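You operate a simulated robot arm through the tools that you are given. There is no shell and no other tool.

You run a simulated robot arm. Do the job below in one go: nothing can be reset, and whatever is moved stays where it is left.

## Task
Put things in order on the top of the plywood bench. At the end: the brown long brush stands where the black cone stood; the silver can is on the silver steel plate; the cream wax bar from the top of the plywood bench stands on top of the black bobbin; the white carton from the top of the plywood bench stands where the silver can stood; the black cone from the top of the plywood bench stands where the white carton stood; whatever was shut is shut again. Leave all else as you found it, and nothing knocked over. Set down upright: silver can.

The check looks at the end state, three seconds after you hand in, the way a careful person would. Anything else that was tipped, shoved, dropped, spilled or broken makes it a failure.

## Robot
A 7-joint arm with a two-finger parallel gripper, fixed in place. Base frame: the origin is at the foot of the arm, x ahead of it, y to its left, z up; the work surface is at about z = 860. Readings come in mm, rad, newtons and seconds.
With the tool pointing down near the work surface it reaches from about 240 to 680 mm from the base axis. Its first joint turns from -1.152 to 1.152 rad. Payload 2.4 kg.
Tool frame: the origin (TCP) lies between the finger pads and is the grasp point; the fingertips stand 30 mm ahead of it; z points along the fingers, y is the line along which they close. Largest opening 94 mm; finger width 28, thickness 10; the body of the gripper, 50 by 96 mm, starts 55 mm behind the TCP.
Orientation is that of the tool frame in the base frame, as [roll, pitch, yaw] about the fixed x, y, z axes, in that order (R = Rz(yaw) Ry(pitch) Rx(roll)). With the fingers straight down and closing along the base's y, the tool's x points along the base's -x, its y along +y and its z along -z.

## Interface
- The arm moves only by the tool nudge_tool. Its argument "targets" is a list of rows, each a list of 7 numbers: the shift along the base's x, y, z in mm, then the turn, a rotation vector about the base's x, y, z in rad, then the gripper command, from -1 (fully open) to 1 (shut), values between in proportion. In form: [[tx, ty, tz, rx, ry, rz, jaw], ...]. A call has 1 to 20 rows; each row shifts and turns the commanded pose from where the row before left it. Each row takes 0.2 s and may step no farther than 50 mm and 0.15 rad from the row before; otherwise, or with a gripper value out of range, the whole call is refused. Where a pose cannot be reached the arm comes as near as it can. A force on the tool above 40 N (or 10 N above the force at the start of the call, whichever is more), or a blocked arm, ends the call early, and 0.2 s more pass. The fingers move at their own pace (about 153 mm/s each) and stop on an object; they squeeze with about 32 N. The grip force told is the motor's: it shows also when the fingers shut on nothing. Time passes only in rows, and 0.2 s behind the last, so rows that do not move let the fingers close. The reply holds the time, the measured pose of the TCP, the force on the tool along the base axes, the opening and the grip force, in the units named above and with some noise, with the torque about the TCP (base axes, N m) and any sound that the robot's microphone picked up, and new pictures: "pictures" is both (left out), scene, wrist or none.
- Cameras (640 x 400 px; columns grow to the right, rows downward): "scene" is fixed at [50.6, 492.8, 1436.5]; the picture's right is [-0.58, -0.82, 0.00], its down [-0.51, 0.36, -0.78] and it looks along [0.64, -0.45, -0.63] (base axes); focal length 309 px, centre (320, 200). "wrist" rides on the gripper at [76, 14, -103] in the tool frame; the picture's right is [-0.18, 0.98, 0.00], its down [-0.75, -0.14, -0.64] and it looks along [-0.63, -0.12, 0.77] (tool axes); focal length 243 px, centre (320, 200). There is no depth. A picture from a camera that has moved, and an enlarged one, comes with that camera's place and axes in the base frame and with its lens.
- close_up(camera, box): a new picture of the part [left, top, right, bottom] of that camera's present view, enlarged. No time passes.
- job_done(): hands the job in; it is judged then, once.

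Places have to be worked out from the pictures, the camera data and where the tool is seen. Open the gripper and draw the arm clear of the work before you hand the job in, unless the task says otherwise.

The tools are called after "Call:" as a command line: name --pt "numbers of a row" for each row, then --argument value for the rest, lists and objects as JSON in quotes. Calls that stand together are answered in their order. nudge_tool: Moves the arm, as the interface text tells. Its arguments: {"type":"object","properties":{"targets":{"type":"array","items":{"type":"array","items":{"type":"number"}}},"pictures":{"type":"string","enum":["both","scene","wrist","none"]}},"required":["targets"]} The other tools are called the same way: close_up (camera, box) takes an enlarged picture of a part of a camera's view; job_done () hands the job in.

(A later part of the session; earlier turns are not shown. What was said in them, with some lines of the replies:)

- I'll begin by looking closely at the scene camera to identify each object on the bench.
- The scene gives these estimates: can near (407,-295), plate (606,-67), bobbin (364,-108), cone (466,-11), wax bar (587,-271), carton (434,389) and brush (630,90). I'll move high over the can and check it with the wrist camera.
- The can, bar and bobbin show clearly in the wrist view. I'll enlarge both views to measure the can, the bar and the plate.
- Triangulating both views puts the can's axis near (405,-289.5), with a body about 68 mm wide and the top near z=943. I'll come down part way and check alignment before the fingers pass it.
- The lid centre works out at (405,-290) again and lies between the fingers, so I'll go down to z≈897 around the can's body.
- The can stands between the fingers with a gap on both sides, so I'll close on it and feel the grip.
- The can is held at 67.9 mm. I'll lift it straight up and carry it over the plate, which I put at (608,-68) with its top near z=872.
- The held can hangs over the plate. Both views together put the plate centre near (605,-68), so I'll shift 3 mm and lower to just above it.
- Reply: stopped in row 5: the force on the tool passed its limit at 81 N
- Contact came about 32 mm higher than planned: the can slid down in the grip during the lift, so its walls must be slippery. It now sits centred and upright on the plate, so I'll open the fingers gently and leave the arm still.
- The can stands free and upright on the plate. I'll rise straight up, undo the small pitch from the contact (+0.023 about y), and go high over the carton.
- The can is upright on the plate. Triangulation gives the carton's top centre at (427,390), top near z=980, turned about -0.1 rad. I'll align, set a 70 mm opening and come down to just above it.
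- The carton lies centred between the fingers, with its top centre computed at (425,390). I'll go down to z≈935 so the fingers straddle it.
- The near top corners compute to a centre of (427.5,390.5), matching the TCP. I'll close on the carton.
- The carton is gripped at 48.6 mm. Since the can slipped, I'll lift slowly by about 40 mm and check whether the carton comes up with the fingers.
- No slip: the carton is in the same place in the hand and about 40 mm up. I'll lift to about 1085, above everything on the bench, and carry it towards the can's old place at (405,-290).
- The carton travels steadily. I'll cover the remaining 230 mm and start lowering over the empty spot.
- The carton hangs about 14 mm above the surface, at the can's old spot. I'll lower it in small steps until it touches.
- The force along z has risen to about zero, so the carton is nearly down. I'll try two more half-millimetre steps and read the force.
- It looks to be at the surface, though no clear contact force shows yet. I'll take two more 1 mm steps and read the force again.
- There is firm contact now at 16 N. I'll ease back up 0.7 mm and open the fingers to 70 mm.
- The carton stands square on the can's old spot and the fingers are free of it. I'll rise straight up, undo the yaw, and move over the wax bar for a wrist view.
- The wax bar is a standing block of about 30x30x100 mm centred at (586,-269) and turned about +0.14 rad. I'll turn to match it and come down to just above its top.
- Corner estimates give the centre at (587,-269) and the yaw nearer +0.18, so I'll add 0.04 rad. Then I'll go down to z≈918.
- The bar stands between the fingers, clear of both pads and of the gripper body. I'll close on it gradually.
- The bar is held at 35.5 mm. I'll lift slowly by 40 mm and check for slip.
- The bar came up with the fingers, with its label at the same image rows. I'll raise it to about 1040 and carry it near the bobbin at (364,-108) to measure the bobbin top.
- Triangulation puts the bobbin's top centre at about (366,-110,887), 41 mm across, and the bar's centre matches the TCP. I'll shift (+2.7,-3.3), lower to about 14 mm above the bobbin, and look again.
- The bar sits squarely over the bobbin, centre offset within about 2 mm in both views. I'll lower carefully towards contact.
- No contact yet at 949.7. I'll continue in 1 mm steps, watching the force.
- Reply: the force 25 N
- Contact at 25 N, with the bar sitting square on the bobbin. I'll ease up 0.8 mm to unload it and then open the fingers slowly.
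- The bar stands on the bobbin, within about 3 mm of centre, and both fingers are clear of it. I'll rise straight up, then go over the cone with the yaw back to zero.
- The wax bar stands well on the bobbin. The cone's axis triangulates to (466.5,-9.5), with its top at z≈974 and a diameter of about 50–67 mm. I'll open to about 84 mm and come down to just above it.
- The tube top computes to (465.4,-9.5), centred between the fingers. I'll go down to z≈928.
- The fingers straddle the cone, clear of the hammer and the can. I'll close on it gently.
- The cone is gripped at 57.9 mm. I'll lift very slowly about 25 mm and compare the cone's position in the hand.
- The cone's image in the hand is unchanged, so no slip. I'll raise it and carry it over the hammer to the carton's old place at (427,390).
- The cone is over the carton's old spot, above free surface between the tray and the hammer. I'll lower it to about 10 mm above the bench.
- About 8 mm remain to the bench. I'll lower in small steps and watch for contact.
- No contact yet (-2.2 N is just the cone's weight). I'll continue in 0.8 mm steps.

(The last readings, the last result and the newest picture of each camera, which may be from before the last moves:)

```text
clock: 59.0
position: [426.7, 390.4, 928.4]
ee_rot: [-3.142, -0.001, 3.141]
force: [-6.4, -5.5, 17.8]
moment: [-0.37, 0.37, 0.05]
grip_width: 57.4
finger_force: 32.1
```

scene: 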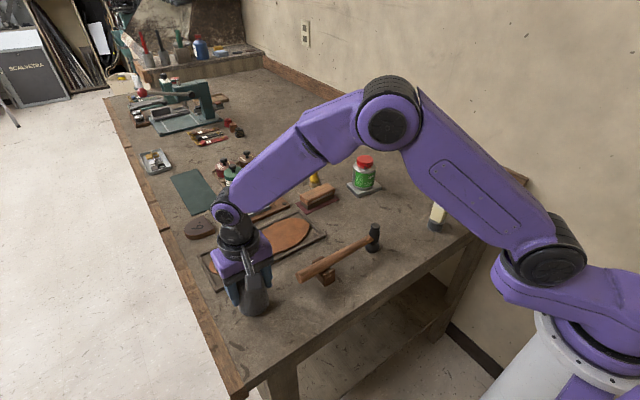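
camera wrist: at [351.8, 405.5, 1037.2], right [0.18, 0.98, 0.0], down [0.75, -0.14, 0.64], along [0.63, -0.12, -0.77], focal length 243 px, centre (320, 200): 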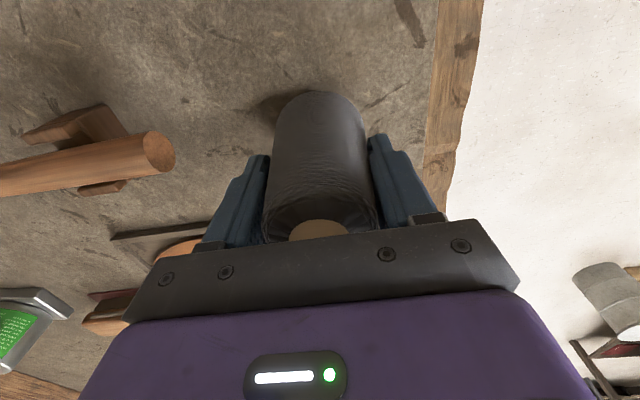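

Contact is firm at 18 N. I'll ease up 0.6 mm and open the fingers gradually.

Call:
nudge_tool --pt "0 0 0.6 0 0 0 1" --pt "0 0 0 0 0 0 -0.25" --pt "0 0 0 0 0 0 -0.35" --pt "0 0 0 0 0 0 -0.5" --pt "0 0 0 0 0 0 -0.7" --pt "0 0 0 0 0 0 -0.7" --pictures "both"

Call:
close_up --camera "scene" --box '[180, 220, 340, 340]'

```text
clock: 60.4
position: [428.1, 391.2, 927.6]
ee_rot: [3.141, -0.003, 3.14]
force: [-0.5, -0.3, -0.4]
moment: [-0.02, -0.03, -0.02]
grip_width: 80.0
finger_force: 0.1
camera wrist: at [352.1, 405.4, 1029.4], right [0.18, 0.98, 0.0], down [0.75, -0.14, 0.64], along [0.63, -0.12, -0.77], focal length 243 px, centre (320, 200)
```

scene: 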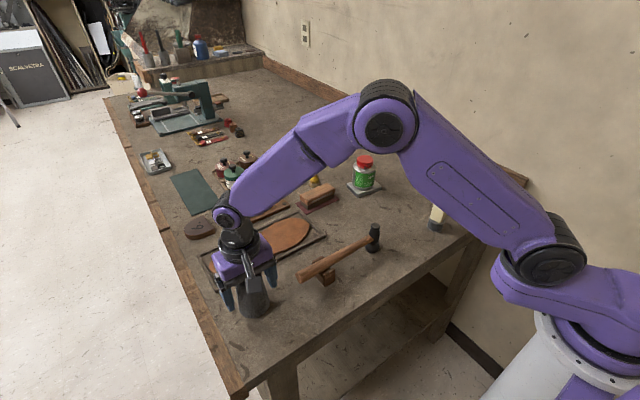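
wrist: 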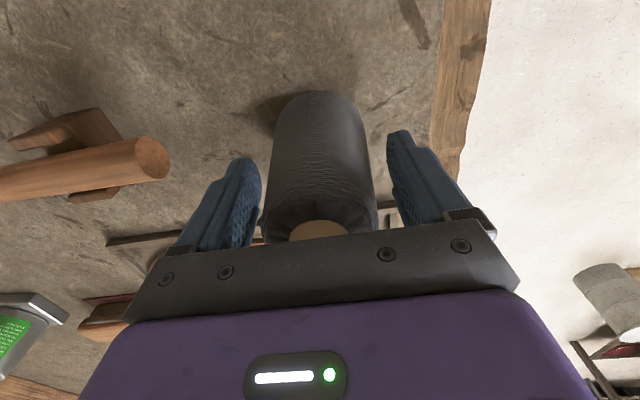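

```text
3.33 times, centred on (260, 280) of scene
camera zoom: at [50.6, 492.8, 1436.5], right [-0.58, -0.82, 0.0], down [-0.51, 0.36, -0.78], along [0.64, -0.45, -0.63], focal length 1031 px, centre (520, -67)
```

zoom: 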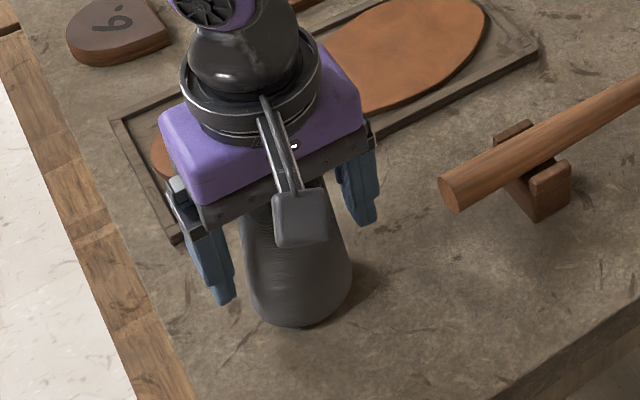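

The cone stands upright in the carton's old place with the fingers clear. I'll rise straight up and move over the brush area for a wrist view.

Call:
nudge_tool --pt "0 0 15 0 0 0 -0.8" --pt "0 0 30 0 0 0 -0.8" --pt "0 0 40 0 0 0 -0.8" --pt "0 0 40 0 0 0 -0.8" --pt "0 0 30 0 0 0 -0.8" --pt "21.6 -37.5 0 0 0 0 -0.8" --pt "21.6 -37.5 0 0 0 0 -0.8" --pt "21.6 -37.5 0 0 0 0 -0.8" --pt "21.6 -37.5 0 0 0 0 -0.8" --pt "21.6 -37.5 0 0 0 0 -0.8" --pt "21.6 -37.5 0 0 0 0 -0.8" --pt "21.6 -37.5 0 0 0 0 -0.8" --pt "21.6 -37.5 0 0 0 0 -0.8" --pt "0 0 0 0 0 0 -0.8" --pt "0 0 0 0 0 0 -0.8" --pictures "both"

Call:
close_up --camera "wrist" --box '[220, 50, 460, 200]'

Call:
close_up --camera "scene" --box '[270, 140, 380, 230]'

Call:
close_up --camera "scene" --box '[180, 220, 340, 340]'

```text
clock: 63.6
position: [598.7, 90.3, 1081.7]
ee_rot: [3.141, -0.001, -3.141]
force: [-0.9, -2.1, 0.4]
moment: [0.01, 0.0, -0.01]
grip_width: 84.6
finger_force: 0.0
camera wrist: at [523.2, 105.0, 1183.8], right [0.18, 0.98, 0.0], down [0.76, -0.14, 0.64], along [0.63, -0.12, -0.77], focal length 243 px, centre (320, 200)
```

scene: 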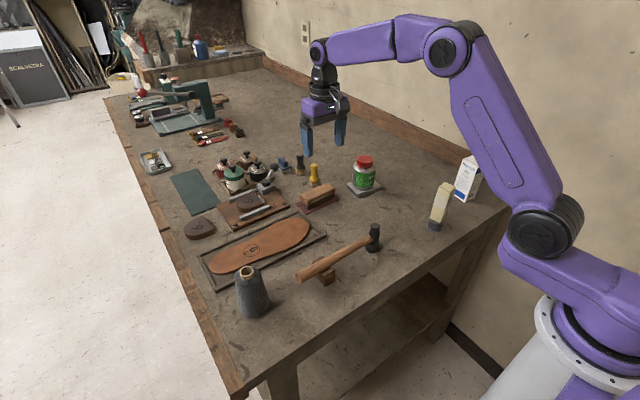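
wrist: 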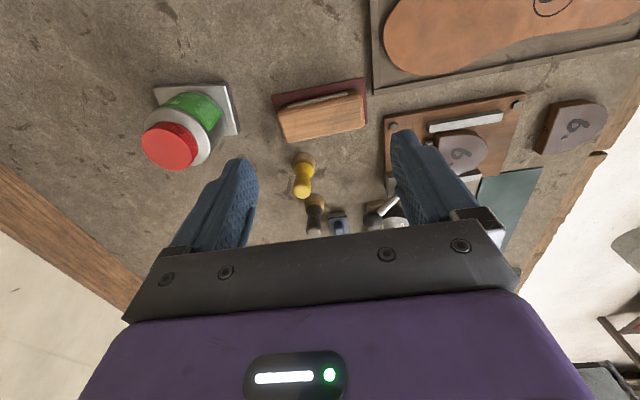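

```text
2.67 times, centred on (340, 125) of wrist
camera zoom: at [523.2, 105.0, 1183.8], right [0.18, 0.98, 0.0], down [0.76, -0.14, 0.64], along [0.63, -0.12, -0.77], focal length 647 px, centre (267, 400)
```

zoom: 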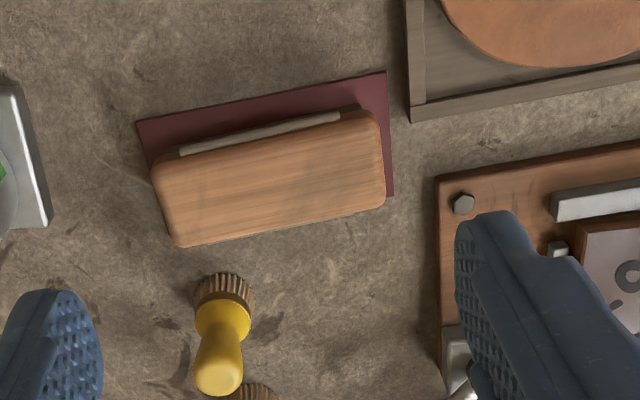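

```text
4.44 times, centred on (325, 185) of scene
camera zoom: at [50.6, 492.8, 1436.5], right [-0.58, -0.82, 0.0], down [-0.51, 0.36, -0.78], along [0.64, -0.45, -0.63], focal length 1374 px, centre (298, 267)
```

zoom: 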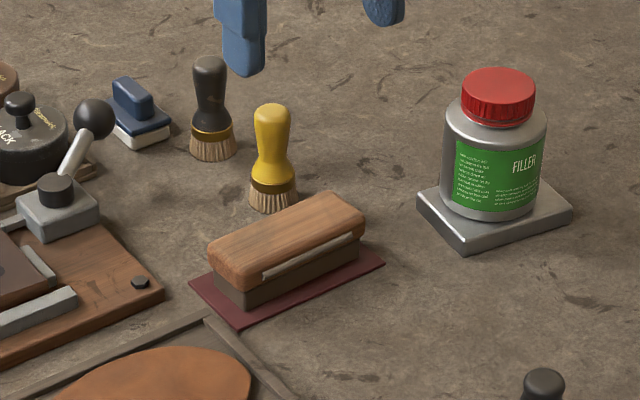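

```text
3.33 times, centred on (260, 280) of scene
camera zoom: at [50.6, 492.8, 1436.5], right [-0.58, -0.82, 0.0], down [-0.51, 0.36, -0.78], along [0.64, -0.45, -0.63], focal length 1031 px, centre (520, -67)
```

zoom: 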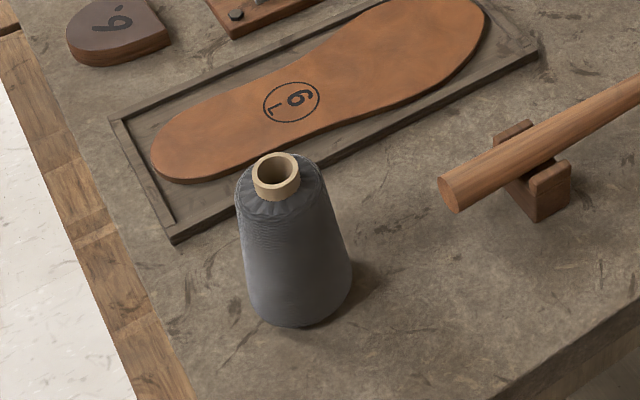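

The cone stands upright in its new place. The brush centre is near (634,86), about 100x42 mm, its long axis almost along y (turn about +0.065). The yellow round brush behind it, near (701,48), must be avoided, so I'll set a 60 mm opening and turn the tool by -1.506 about z up here.

Call:
nudge_tool --pt "0 0 0 0 0 -0.1369 -0.28" --pt "0 0 0 0 0 -0.1369 -0.28" --pt "0 0 0 0 0 -0.1369 -0.28" --pt "0 0 0 0 0 -0.1369 -0.28" --pt "0 0 0 0 0 -0.1369 -0.28" --pt "0 0 0 0 0 -0.1369 -0.28" --pt "0 0 0 0 0 -0.1369 -0.28" --pt "0 0 0 0 0 -0.1369 -0.28" --pt "0 0 0 0 0 -0.1369 -0.28" --pt "0 0 0 0 0 -0.1369 -0.28" --pt "0 0 0 0 0 -0.1369 -0.28" --pt "0 0 0 0 0 0 -0.28" --pt "0 0 0 0 0 0 -0.28" --pictures "both"

```text
clock: 66.4
position: [599.3, 90.0, 1083.0]
ee_rot: [3.141, -0.002, 1.636]
force: [-0.1, -0.2, -1.2]
moment: [0.02, -0.01, 0.02]
grip_width: 60.3
finger_force: 0.0
camera wrist: at [609.8, 167.7, 1185.0], right [0.99, -0.12, 0.0], down [-0.09, -0.76, 0.64], along [-0.08, -0.64, -0.77], focal length 243 px, centre (320, 200)
```

scene: 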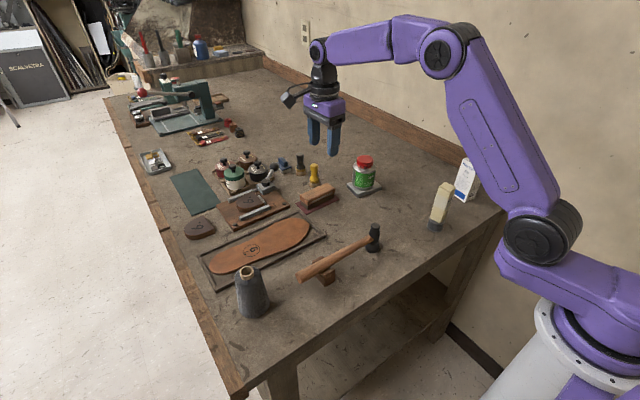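
wrist: 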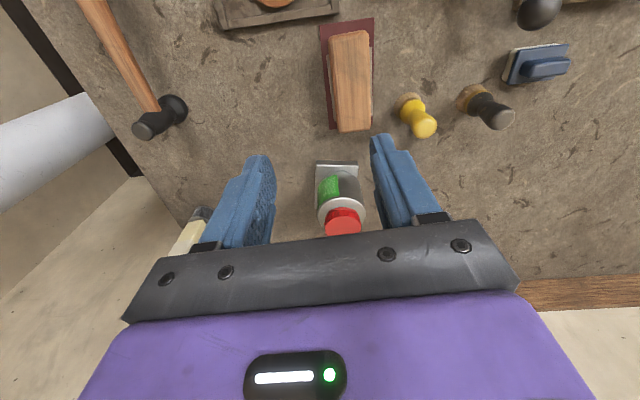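

The turn was reached (yaw 1.636), and the brush is visible from this angle. I'll enlarge to measure its centre, angle and width.

Call:
close_up --camera "wrist" --box '[260, 10, 460, 150]'

```text
2.86 times, centred on (360, 80) of wrist
camera zoom: at [609.8, 167.7, 1185.0], right [0.99, -0.12, 0.0], down [-0.09, -0.76, 0.64], along [-0.08, -0.64, -0.77], focal length 693 px, centre (206, 543)
```

zoom: 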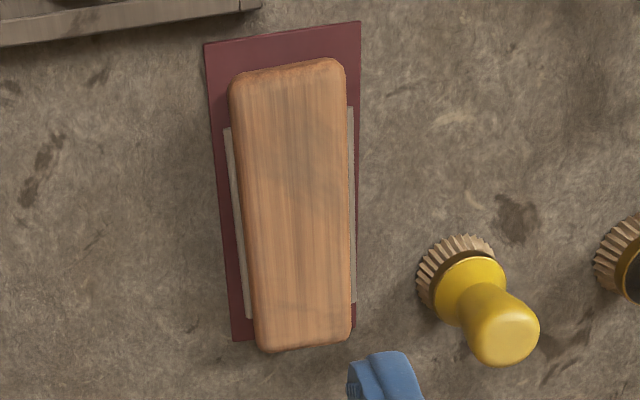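

The brush's top centre computes to about (635.5,87), 42 mm wide, top near z=902. I'll set the jaws to about 66 mm and come down to z≈945, just above it, to check alignment.

Call:
nudge_tool --pt "9 -0.7 -30 0 0 -0.01 -0.4" --pt "9 -0.7 -30 0 0 -0.01 -0.4" --pt "9 -0.7 -30 0 0 0 -0.4" --pt "9 -0.7 -30 0 0 0 -0.4" --pt "0 0 -18 0 0 0 -0.4" --pt "0 0 0 0 0 0 -0.4" --pictures "both"

Call:
close_up --camera "wrist" --box '[220, 0, 460, 150]'

Call:
close_up --camera "scene" --box '[270, 130, 390, 220]'

```text
clock: 67.8
position: [635.3, 88.8, 943.8]
ee_rot: [3.14, 0.0, 1.617]
force: [0.7, 0.2, -1.1]
moment: [-0.01, -0.04, 0.02]
grip_width: 65.7
finger_force: 0.0
camera wrist: at [646.5, 165.0, 1045.9], right [0.99, -0.14, 0.0], down [-0.11, -0.76, 0.64], along [-0.09, -0.63, -0.77], focal length 243 px, centre (320, 200)
```

scene: 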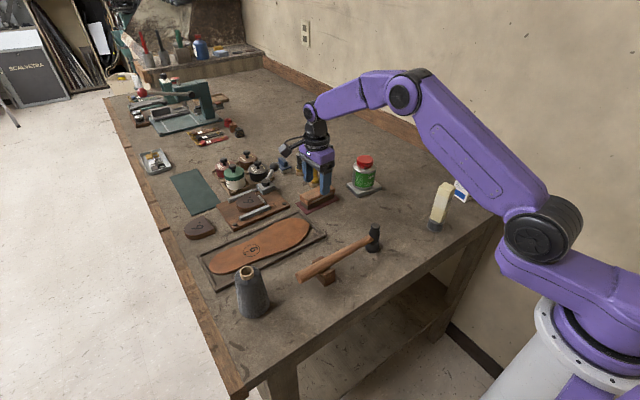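
wrist: 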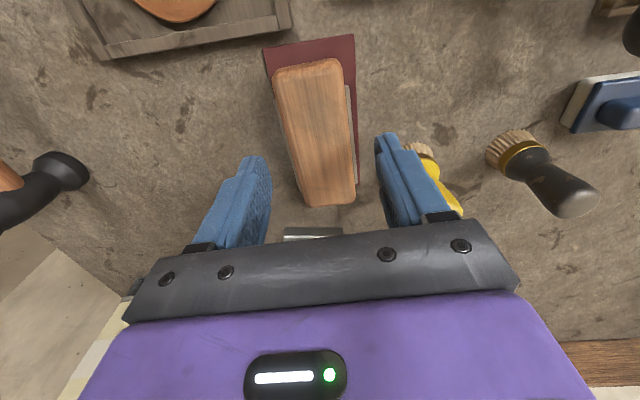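

```text
2.67 times, centred on (340, 75) of wrist
camera zoom: at [646.5, 165.0, 1045.9], right [0.99, -0.14, 0.0], down [-0.11, -0.76, 0.64], along [-0.09, -0.63, -0.77], focal length 647 px, centre (267, 533)
```

zoom: 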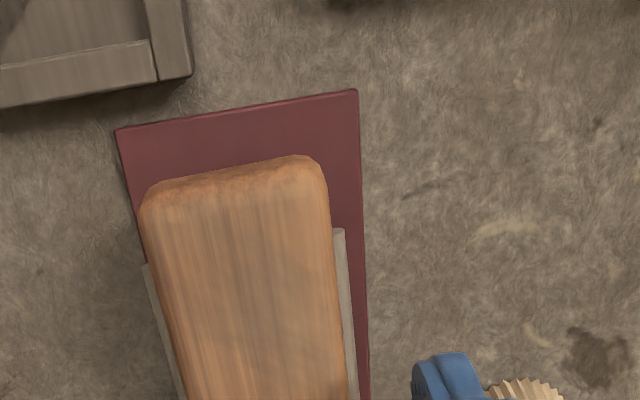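

```text
4.44 times, centred on (330, 175) of scene
camera zoom: at [50.6, 492.8, 1436.5], right [-0.58, -0.82, 0.0], down [-0.51, 0.36, -0.78], along [0.64, -0.45, -0.63], focal length 1374 px, centre (276, 311)
```

zoom: 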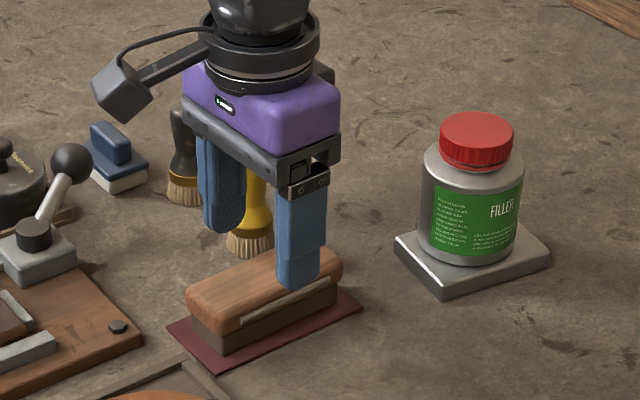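

The fingers line up on both sides of the brush, and its centre (636,89) matches the TCP. The near finger is above the mat and the yellow brush is clear. I'll lower to z≈898 with fingertips about 5 mm above the mat.

Call:
nudge_tool --pt "0.5 0 -12 0 0 -0.02 -0.4" --pt "0 0 -12 0 0 0 -0.4" --pt "0 0 -12 0 0 0 -0.4" --pt "0 0 -8 0 0 0 -0.4" --pt "0 0 -3 0 0 0 -0.4" --pt "0 0 0 0 0 0 -0.4" --pictures "both"

Call:
close_up --camera "scene" --box '[280, 150, 370, 220]'

Call:
close_up --camera "wrist" --box '[200, 60, 440, 240]'

```text
clock: 69.2
position: [637.3, 88.1, 897.2]
ee_rot: [3.14, -0.001, 1.598]
force: [0.0, 0.6, -0.4]
moment: [-0.01, -0.01, -0.02]
grip_width: 65.8
finger_force: 0.0
camera wrist: at [649.5, 164.5, 999.1], right [0.99, -0.16, 0.0], down [-0.12, -0.76, 0.64], along [-0.1, -0.63, -0.77], focal length 243 px, centre (320, 200)
```

scene: 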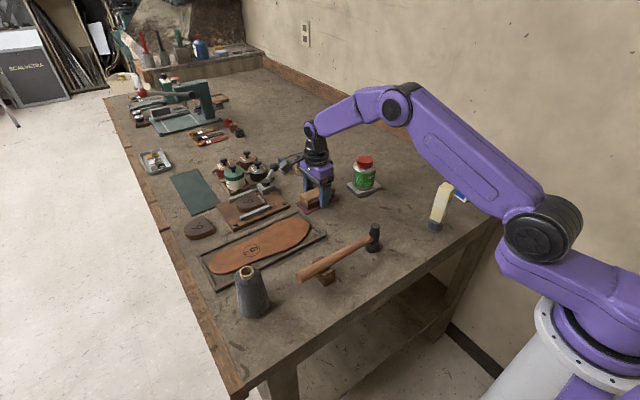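
wrist: 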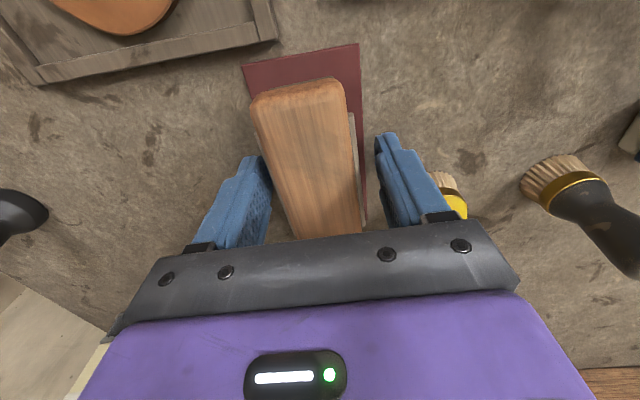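

```text
5.71 times, centred on (325, 185) of scene
camera zoom: at [50.6, 492.8, 1436.5], right [-0.58, -0.82, 0.0], down [-0.51, 0.36, -0.78], along [0.64, -0.45, -0.63], focal length 1767 px, centre (291, 286)
```

zoom: 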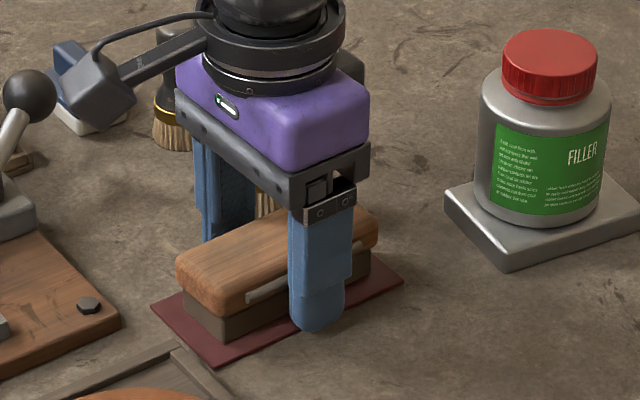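

```text
2.22 times, centred on (320, 150) of wrist
camera zoom: at [649.5, 164.5, 999.1], right [0.99, -0.16, 0.0], down [-0.12, -0.76, 0.64], along [-0.1, -0.63, -0.77], focal length 539 px, centre (320, 311)
```

zoom: 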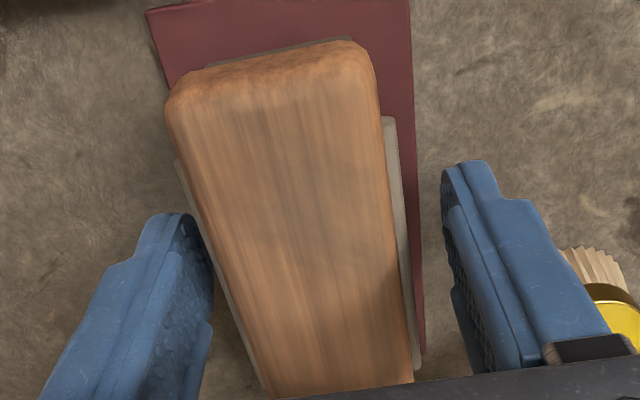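

The near finger's gap to the brush (about 4 mm) is smaller than the far one's (about 12 mm). I'll shift the tool 4 mm towards -x to centre it, so closing doesn't push the brush or drag the mat.

Call:
nudge_tool --pt "-2 0 0 0 0 0 -0.4" --pt "-2 0 0 0 0 0 -0.4" --pt "0 0 0 0 0 0 -0.4" --pictures "wrist"

Call:
close_up --camera "wrist" --box '[200, 60, 440, 240]'

```text
clock: 70.0
position: [633.2, 87.8, 897.5]
ee_rot: [3.139, -0.001, 1.595]
force: [0.4, 0.0, 0.0]
moment: [0.02, -0.03, 0.03]
grip_width: 65.9
finger_force: 0.1
camera wrist: at [645.5, 164.2, 998.9], right [0.99, -0.16, 0.0], down [-0.12, -0.76, 0.64], along [-0.1, -0.63, -0.77], focal length 243 px, centre (320, 200)
```

wrist: 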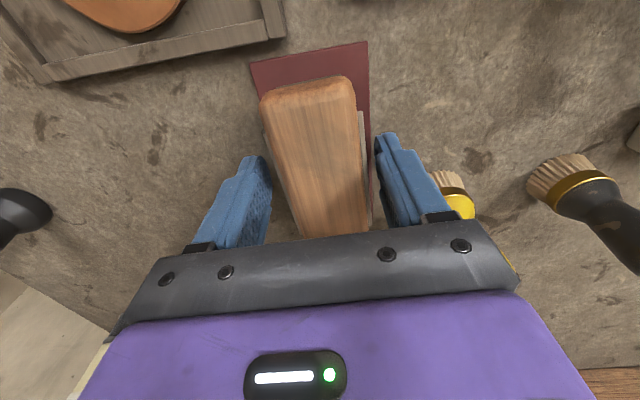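

```text
2.22 times, centred on (320, 150) of wrist
camera zoom: at [645.5, 164.2, 998.9], right [0.99, -0.16, 0.0], down [-0.12, -0.76, 0.64], along [-0.1, -0.63, -0.77], focal length 539 px, centre (320, 311)
```

zoom: 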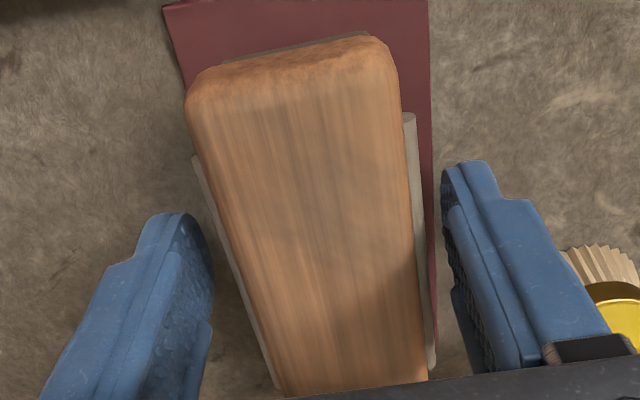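

Now the gaps are about 8 and 7 mm, so it is centred. I'll close gently.

Call:
nudge_tool --pt "0 0 0 0 0 0 -0.2" --pt "0 0 0 0 0 0 -0.05" --pt "0 0 0 0 0 0 0.1" --pt "0 0 0 0 0 0 1" --pt "0 0 0 0 0 0 1" --pictures "wrist"

Call:
close_up --camera "wrist" --box '[200, 60, 440, 240]'

Call:
close_up --camera "scene" --box '[280, 150, 370, 220]'

```text
clock: 71.2
position: [632.1, 87.6, 896.6]
ee_rot: [3.141, -0.003, 1.598]
force: [0.6, -0.1, 0.9]
moment: [0.06, 0.05, 0.01]
grip_width: 45.9
finger_force: 31.8
camera wrist: at [645.6, 164.2, 999.1], right [0.99, -0.16, 0.0], down [-0.12, -0.76, 0.64], along [-0.1, -0.63, -0.77], focal length 243 px, centre (320, 200)
```

wrist: 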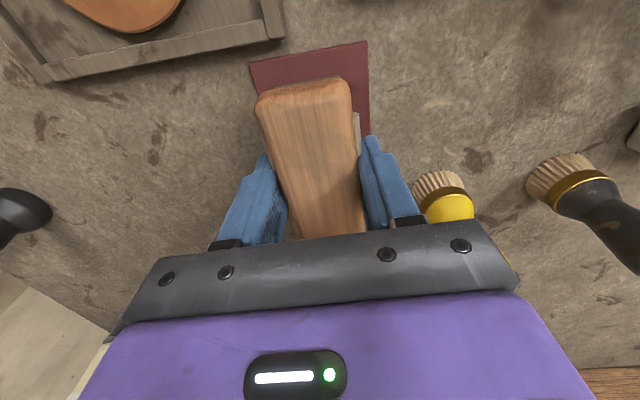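

```text
2.22 times, centred on (320, 150) of wrist
camera zoom: at [645.6, 164.2, 999.1], right [0.99, -0.16, 0.0], down [-0.12, -0.76, 0.64], along [-0.1, -0.63, -0.77], focal length 539 px, centre (320, 311)
```

zoom: 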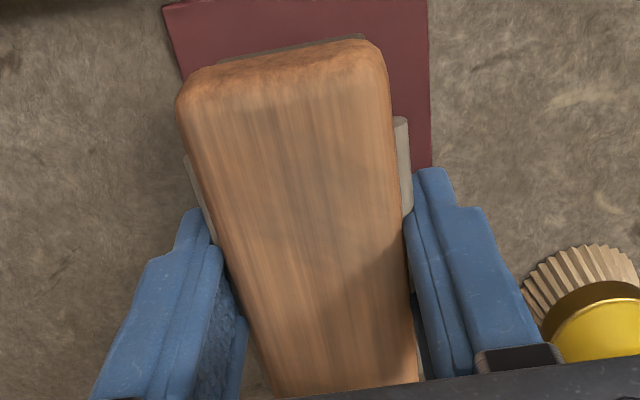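

```text
5.71 times, centred on (325, 185) of scene
camera zoom: at [50.6, 492.8, 1436.5], right [-0.58, -0.82, 0.0], down [-0.51, 0.36, -0.78], along [0.64, -0.45, -0.63], focal length 1767 px, centre (291, 286)
```

zoom: 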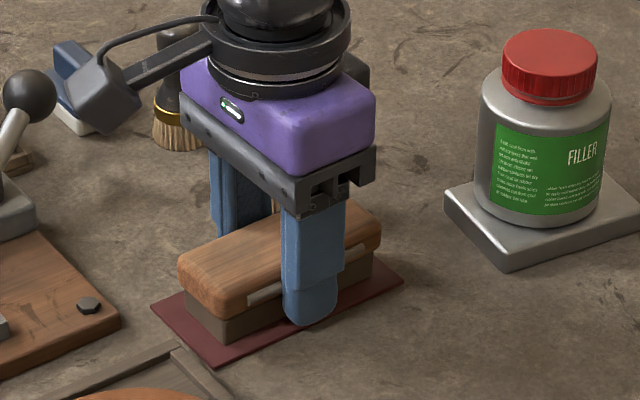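

The brush is gripped at 45.9 mm and the mat has not moved. I'll lift slowly about 25 mm and check for slip and for the mat staying down.

Call:
nudge_tool --pt "0 0 2 0 0 0 1" --pt "0 0 4 0 0 0 1" --pt "0 0 6 0 0 0 1" --pt "0 0 7 0 0 0 1" --pt "0 0 8 0 0 0 1" --pt "0 0 0 0 0 0 1" --pictures "wrist"

Call:
close_up --camera "wrist" --box '[200, 60, 440, 240]'

Call:
close_up --camera "scene" --box '[280, 150, 370, 220]'

```text
clock: 72.6
position: [633.4, 88.2, 924.1]
ee_rot: [3.14, -0.002, 1.597]
force: [-0.3, -0.4, -0.7]
moment: [0.01, -0.02, 0.01]
grip_width: 45.8
finger_force: 31.8
camera wrist: at [645.7, 164.1, 1026.2], right [0.99, -0.16, 0.0], down [-0.12, -0.76, 0.64], along [-0.1, -0.63, -0.77], focal length 243 px, centre (320, 200)
```

wrist: 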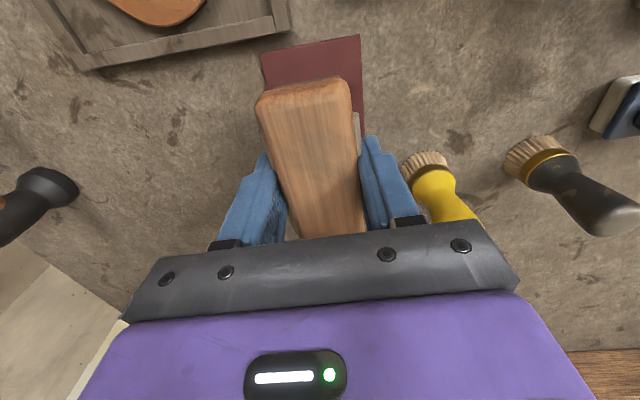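

```text
2.22 times, centred on (320, 150) of wrist
camera zoom: at [645.7, 164.1, 1026.2], right [0.99, -0.16, 0.0], down [-0.12, -0.76, 0.64], along [-0.1, -0.63, -0.77], focal length 539 px, centre (320, 311)
```

zoom: 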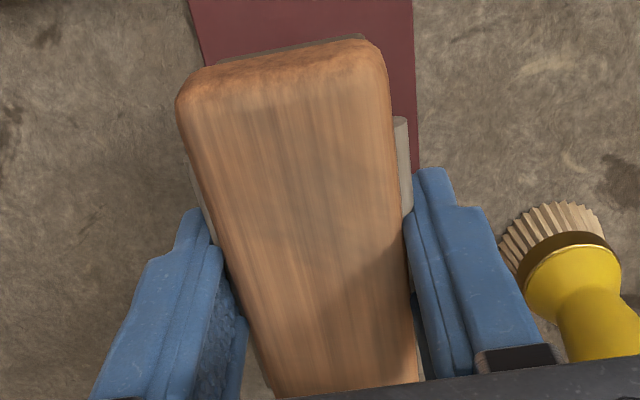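

```text
5.71 times, centred on (325, 185) of scene
camera zoom: at [50.6, 492.8, 1436.5], right [-0.58, -0.82, 0.0], down [-0.51, 0.36, -0.78], along [0.64, -0.45, -0.63], focal length 1767 px, centre (291, 286)
```

zoom: 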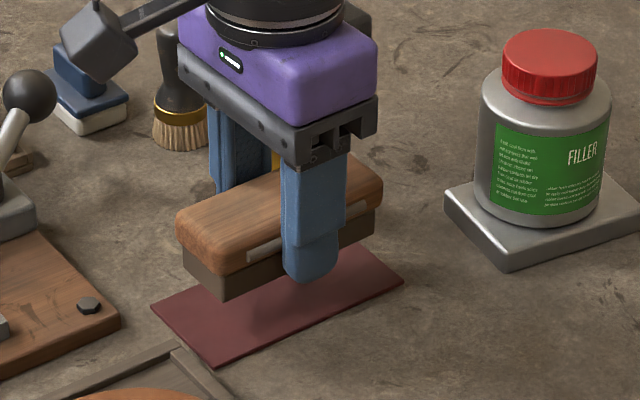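

The brush is up and level in the grip, and the mat stayed in place. I'll raise to about 1020 and carry it over the cone's old place at (466.5,-9.5).

Call:
nudge_tool --pt "0 0 15 0 0 0 1" --pt "0 0 30 0 0 0 1" --pt "0 0 30 0 0 0 1" --pt "0 0 20 0 0 0 1" --pt "-10 -6 0 0 0 0 1" --pt "-20 -12 0 0 0 0 1" --pt "-28 -16 0 0 0 0 1" --pt "-28 -16 0 0 0 0 1" --pt "-28 -16 0 0 0 0 1" --pt "-26 -16 0 0 0 0 1" --pt "-16 -10 0 0 0 0 1" --pt "-10 -5.1 0 0 0 0 1" --pt "0 0 0 0 0 0 1" --pt "0 0 0 0 0 0 1" --pictures "both"

Call:
close_up --camera "scene" --box '[320, 120, 480, 260]'

```text
clock: 75.6
position: [465.4, -10.0, 1018.2]
ee_rot: [3.141, -0.003, 1.597]
force: [0.6, 0.2, -1.4]
moment: [0.02, -0.03, 0.01]
grip_width: 45.8
finger_force: 32.3
camera wrist: at [478.6, 66.8, 1121.1], right [0.99, -0.16, 0.0], down [-0.12, -0.76, 0.64], along [-0.1, -0.63, -0.77], focal length 243 px, centre (320, 200)
```

scene: 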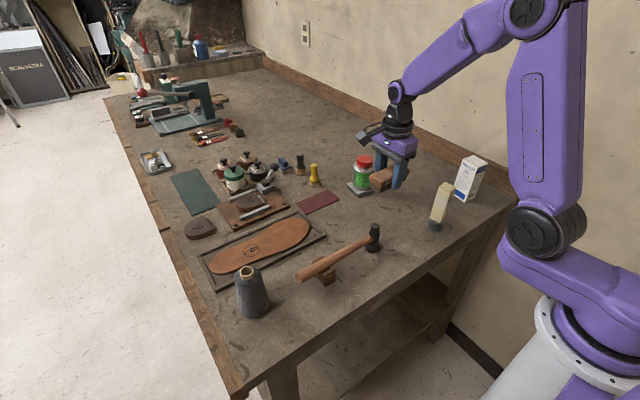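
wrist: 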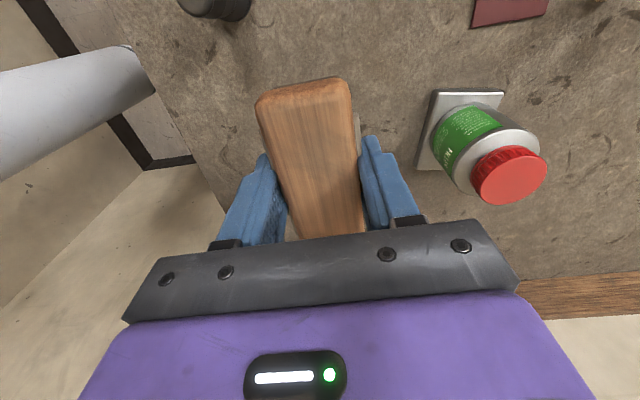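

```text
2.86 times, centred on (400, 190) of scene
camera zoom: at [50.6, 492.8, 1436.5], right [-0.58, -0.82, 0.0], down [-0.51, 0.36, -0.78], along [0.64, -0.45, -0.63], focal length 884 px, centre (91, 229)
```

zoom: 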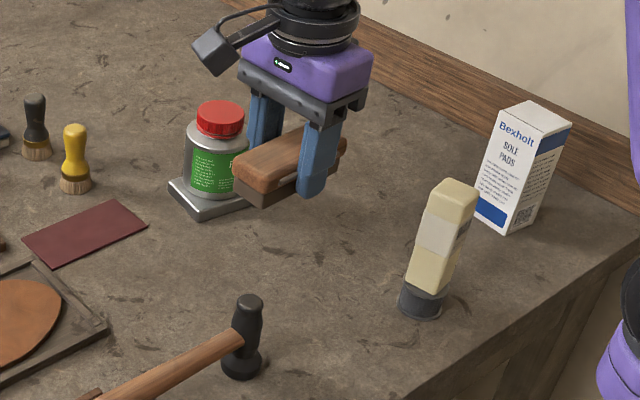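

The brush hangs over the empty cone place, with hammer, bar and can all clear of it. I'll lower to about 11 mm above the bench.

Call:
nudge_tool --pt "0 0 -20 0 0 0 1" --pt "0 0 -25 0 0 0 1" --pt "0 0 -25 0 0 0 1" --pt "0 0 -20 0 0 0 1" --pt "0 0 -14 0 0 0 1" --pt "0 0 -8 0 0 0 1" --pt "0 0 0 0 0 0 1" --pictures "both"

Call:
close_up --camera "scene" --box '[330, 150, 450, 260]'

```text
clock: 77.2
position: [466.3, -9.8, 907.6]
ee_rot: [-3.141, -0.002, 1.597]
force: [-0.8, -1.1, -0.3]
moment: [-0.03, -0.03, -0.02]
grip_width: 45.5
finger_force: 31.7
camera wrist: at [478.8, 66.9, 1009.1], right [0.99, -0.16, 0.0], down [-0.12, -0.76, 0.64], along [-0.1, -0.63, -0.77], focal length 243 px, centre (320, 200)
```

scene: 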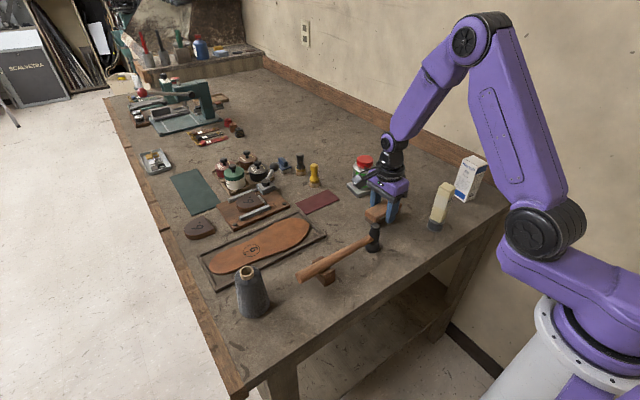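
wrist: 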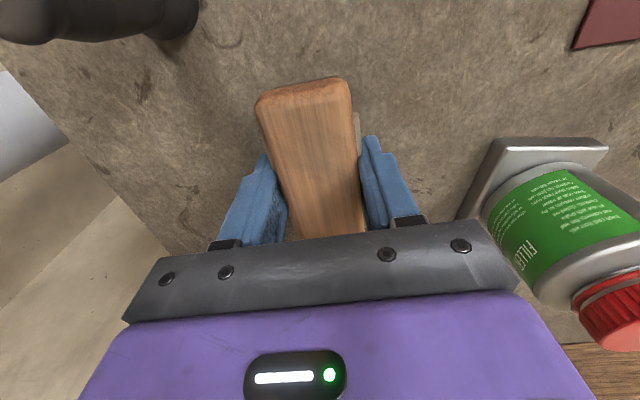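

```text
3.64 times, centred on (390, 205) of scene
camera zoom: at [50.6, 492.8, 1436.5], right [-0.58, -0.82, 0.0], down [-0.51, 0.36, -0.78], along [0.64, -0.45, -0.63], focal length 1124 px, centre (66, 182)
```

zoom: 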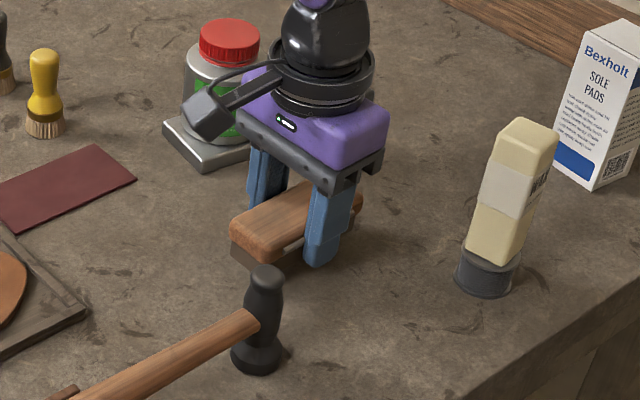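

About 11–13 mm remain. I'll take small steps down and check the force.

Call:
nudge_tool --pt "0 0 -4 0 0 0 1" --pt "0 0 -3 0 0 0 1" --pt "0 0 -2 0 0 0 1" --pt "0 0 -1.5 0 0 0 1" --pt "0 0 0 0 0 0 1" --pictures "none"

```text
clock: 78.4
position: [465.2, -9.6, 896.1]
ee_rot: [3.141, -0.001, 1.596]
force: [0.3, -0.3, -1.1]
moment: [-0.03, -0.01, -0.01]
grip_width: 45.7
finger_force: 31.7
```

No contact yet. I'll continue in 0.8 mm steps.

Call:
nudge_tool --pt "0 0 -0.8 0 0 0 1" --pt "0 0 -0.8 0 0 0 1" --pt "0 0 0 0 0 0 1" --pictures "none"

```text
clock: 79.2
position: [466.1, -7.9, 896.1]
ee_rot: [-3.141, -0.001, 1.598]
force: [-0.1, -0.1, -1.3]
moment: [0.03, 0.01, 0.02]
grip_width: 45.5
finger_force: 31.9
```

Still only the brush's weight shows. I'll lower another 1.6 mm and read again.

Call:
nudge_tool --pt "0 0 -0.8 0 0 0 1" --pt "0 0 -0.8 0 0 0 1" --pt "0 0 0 0 0 0 1" --pictures "scene"

Call:
close_up --camera "scene" --box '[350, 180, 420, 230]'

```text
clock: 80.0
position: [466.6, -8.6, 895.1]
ee_rot: [-3.142, -0.002, 1.596]
force: [-0.4, -0.4, 1.6]
moment: [0.0, -0.03, -0.02]
grip_width: 45.8
finger_force: 31.7
```

scene: 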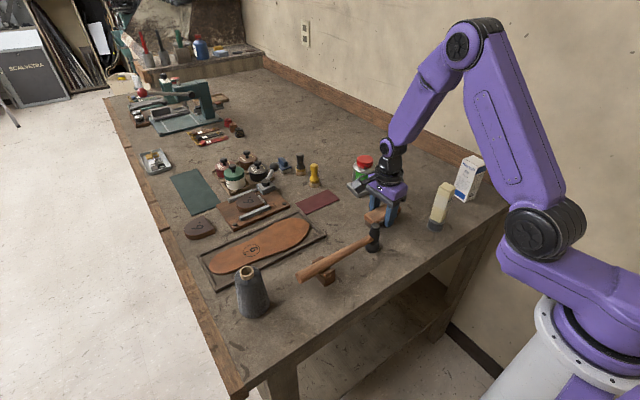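

```text
8.00 times, centred on (385, 205) of scene
camera zoom: at [50.6, 492.8, 1436.5], right [-0.58, -0.82, 0.0], down [-0.51, 0.36, -0.78], along [0.64, -0.45, -0.63], focal length 2474 px, centre (-200, 160)
```

zoom: 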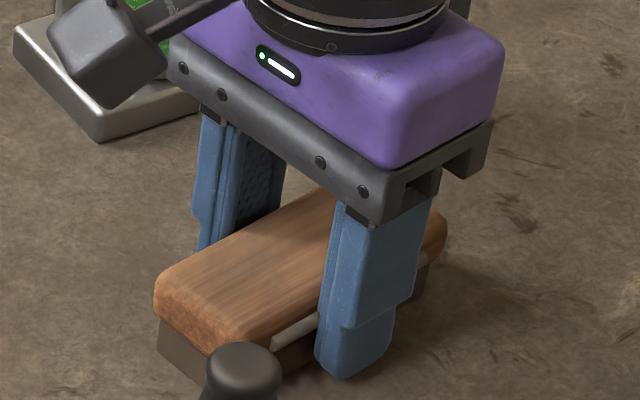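

The force is turning positive, so contact is starting. One more 0.7 mm step should confirm it.

Call:
nudge_tool --pt "0 0 -0.7 0 0 0 1" --pt "0 0 0 0 0 0 1" --pt "0 0 0 0 0 0 1" --pictures "none"

```text
clock: 80.8
position: [466.1, -8.5, 892.7]
ee_rot: [3.141, -0.002, 1.597]
force: [0.5, -2.1, 14.3]
moment: [-0.03, 0.23, 0.01]
grip_width: 45.7
finger_force: 32.0
```

The brush bears on the bench at 14 N. I'll ease up 0.6 mm and open the fingers gradually.

Call:
nudge_tool --pt "0 0 0.6 0 0 0 1" --pt "0 0 0 0 0 0 0" --pt "0 0 0 0 0 0 -0.1" --pt "0 0 0 0 0 0 -0.25" --pt "0 0 0 0 0 0 -0.45" --pt "0 0 0 0 0 0 -0.45" --pictures "both"

Call:
close_up --camera "scene" --box '[330, 150, 450, 260]'

```text
clock: 82.2
position: [466.4, -9.5, 894.1]
ee_rot: [3.141, -0.001, 1.596]
force: [-0.2, 0.9, 0.5]
moment: [-0.03, -0.02, 0.0]
grip_width: 68.3
finger_force: 0.1
camera wrist: at [479.1, 68.0, 995.5], right [0.99, -0.16, 0.0], down [-0.12, -0.76, 0.64], along [-0.1, -0.63, -0.77], focal length 243 px, centre (320, 200)
```

scene: 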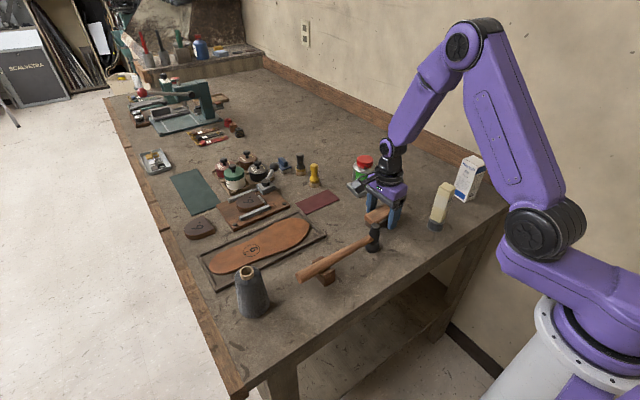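
wrist: 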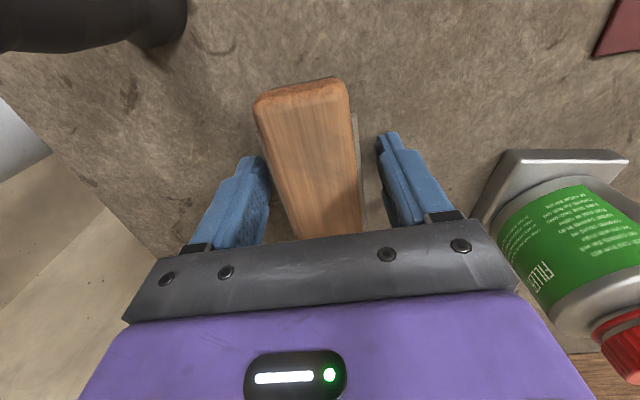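

```text
3.64 times, centred on (390, 205) of scene
camera zoom: at [50.6, 492.8, 1436.5], right [-0.58, -0.82, 0.0], down [-0.51, 0.36, -0.78], along [0.64, -0.45, -0.63], focal length 1124 px, centre (66, 182)
```

zoom: 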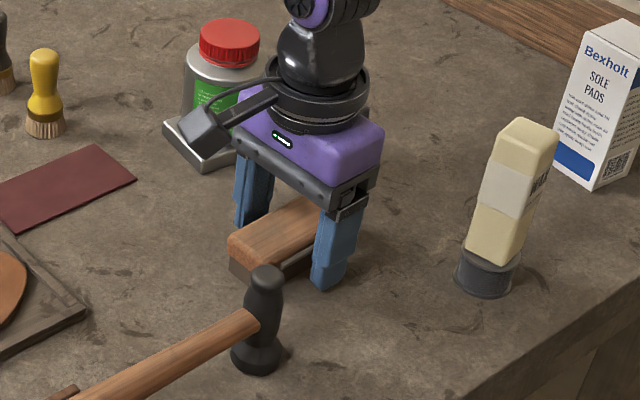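

The brush is down and free of both fingers. I'll rise straight up and clear the work, turning back to the starting yaw high up, then check the whole bench.

Call:
nudge_tool --pt "0 0 10 0 0 0 -0.45" --pt "0 0 25 0 0 0 -0.45" --pt "0 0 35 0 0 0 -0.6" --pt "0 0 40 0 0 0 -0.8" --pt "0 0 40 0 0 0 -1" --pt "0 0 40 0 0 0 -1" --pt "-15 10 30 0 0 0.14 -1" --pt "-15 10 30 0 0 0.14 -1" --pt "-15 12 30 0 0 0.14 -1" --pt "-15 12 20 0 0 0.14 -1" --pt "-15 12 0 0 0 0.14 -1" --pt "-15 12 0 0 0 0.14 -1" --pt "-15 12 0 0 0 0.14 -1" --pt "-15 12 0 0 0 0.14 -1" --pt "-15 12 0 0 0 0.14 -1" --pt "-15 12 0 0 0 0.14 -1" --pt "-3 6 0 0 0 0.14 -1" --pt "0 0 0 0 0 0 -1" --pictures "both"

Call:
close_up --camera "scene" --box '[330, 140, 500, 250]'

Call:
close_up --camera "scene" --box '[190, 200, 390, 330]'

Call:
close_up --camera "scene" --box '[160, 120, 340, 240]'

```text
clock: 86.0
position: [314.9, 111.7, 1193.1]
ee_rot: [-3.14, -0.002, 3.138]
force: [1.2, -0.7, 0.4]
moment: [0.0, -0.01, 0.0]
grip_width: 94.2
finger_force: 0.1
camera wrist: at [238.8, 127.5, 1295.3], right [0.19, 0.98, 0.0], down [0.75, -0.14, 0.64], along [0.63, -0.12, -0.77], focal length 243 px, centre (320, 200)
```

scene: 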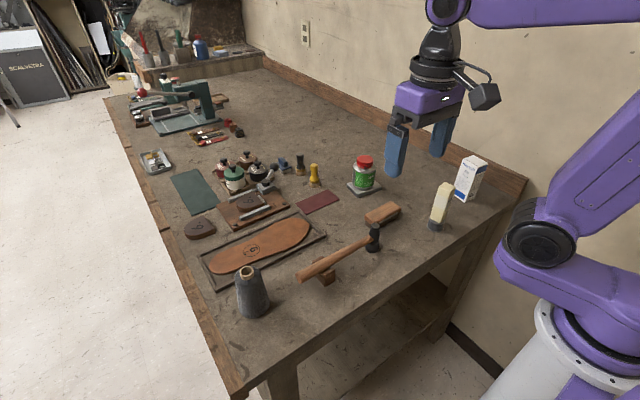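
wrist: 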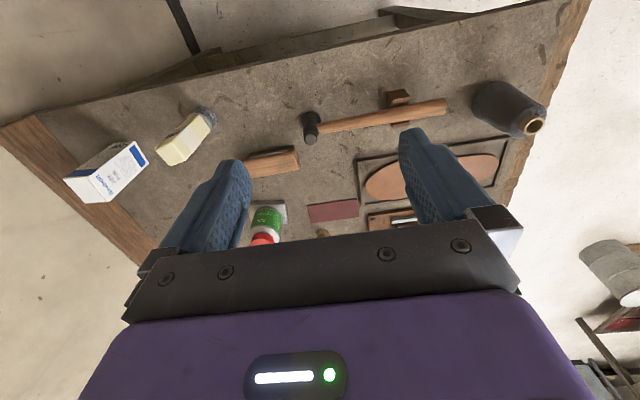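

```text
3.64 times, centred on (415, 195) of scene
camera zoom: at [50.6, 492.8, 1436.5], right [-0.58, -0.82, 0.0], down [-0.51, 0.36, -0.78], along [0.64, -0.45, -0.63], focal length 1124 px, centre (-26, 218)
```

zoom: 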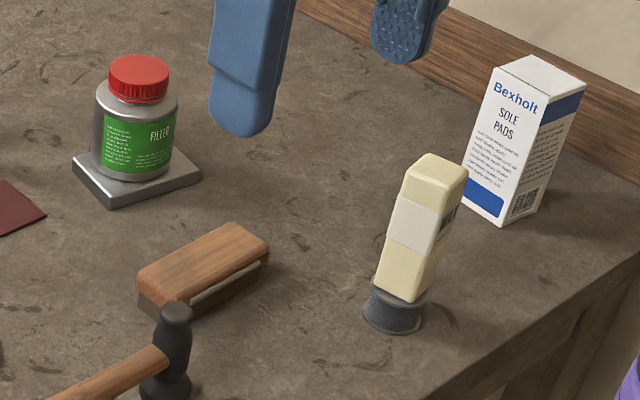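

```text
3.08 times, centred on (290, 265) of scene
camera zoom: at [50.6, 492.8, 1436.5], right [-0.58, -0.82, 0.0], down [-0.51, 0.36, -0.78], along [0.64, -0.45, -0.63], focal length 952 px, centre (412, 0)
```

zoom: 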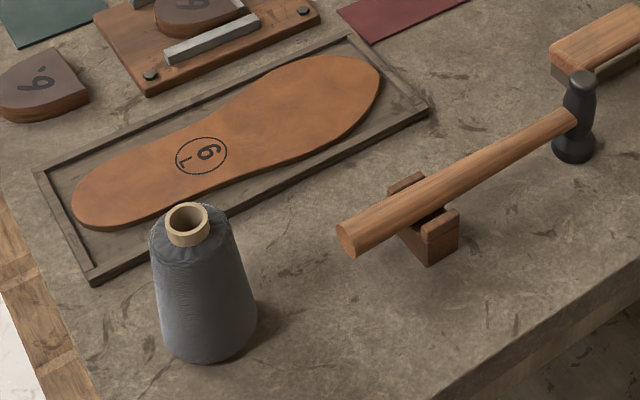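

```text
3.33 times, centred on (250, 180) of scene
camera zoom: at [50.6, 492.8, 1436.5], right [-0.58, -0.82, 0.0], down [-0.51, 0.36, -0.78], along [0.64, -0.45, -0.63], focal length 1031 px, centre (553, 267)
```

zoom: 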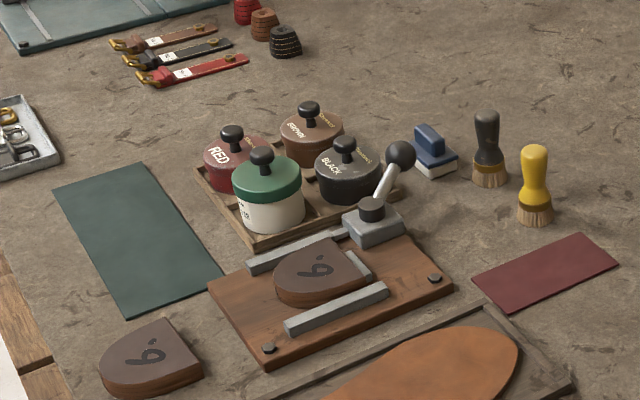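

Everything checks out in the final views:
- The can is upright on the steel plate, with its lid on.
- The wax bar stands on the bobbin.
- The carton is in the can's old place, the cone is in the carton's, and the brush is in the cone's.
- The mat, plate, bobbin and hammer have not moved.

The gripper is open and the arm is clear, so I'm handing the job in.

Call:
job_done

```text
The job is handed in.
```

The bench is arranged as you asked, and I've handed the job in; the result of the check hasn't come back. In the last pictures before hand-in:

- **Silver can:** upright on the steel plate, with its lid still on.
- **Wax bar:** standing on top of the black bobbin, about 3 mm off centre.
- **White carton:** standing where the silver can stood.
- **Black cone:** upright where the white carton stood.
- **Brown long brush:** bristles down where the black cone stood.

**Can set-down:** the can slid about 30 mm down in the grip while I was lifting it. It therefore met the plate sooner than I expected, with a brief push of 81 N. Neither the can nor the plate looks moved or damaged from that.

Nothing was knocked over. The brush's red mat, the plate, the bobbin and the hammer are where they were. I didn't open anything, so nothing needed shutting again. The gripper is open and the arm is clear of the bench.
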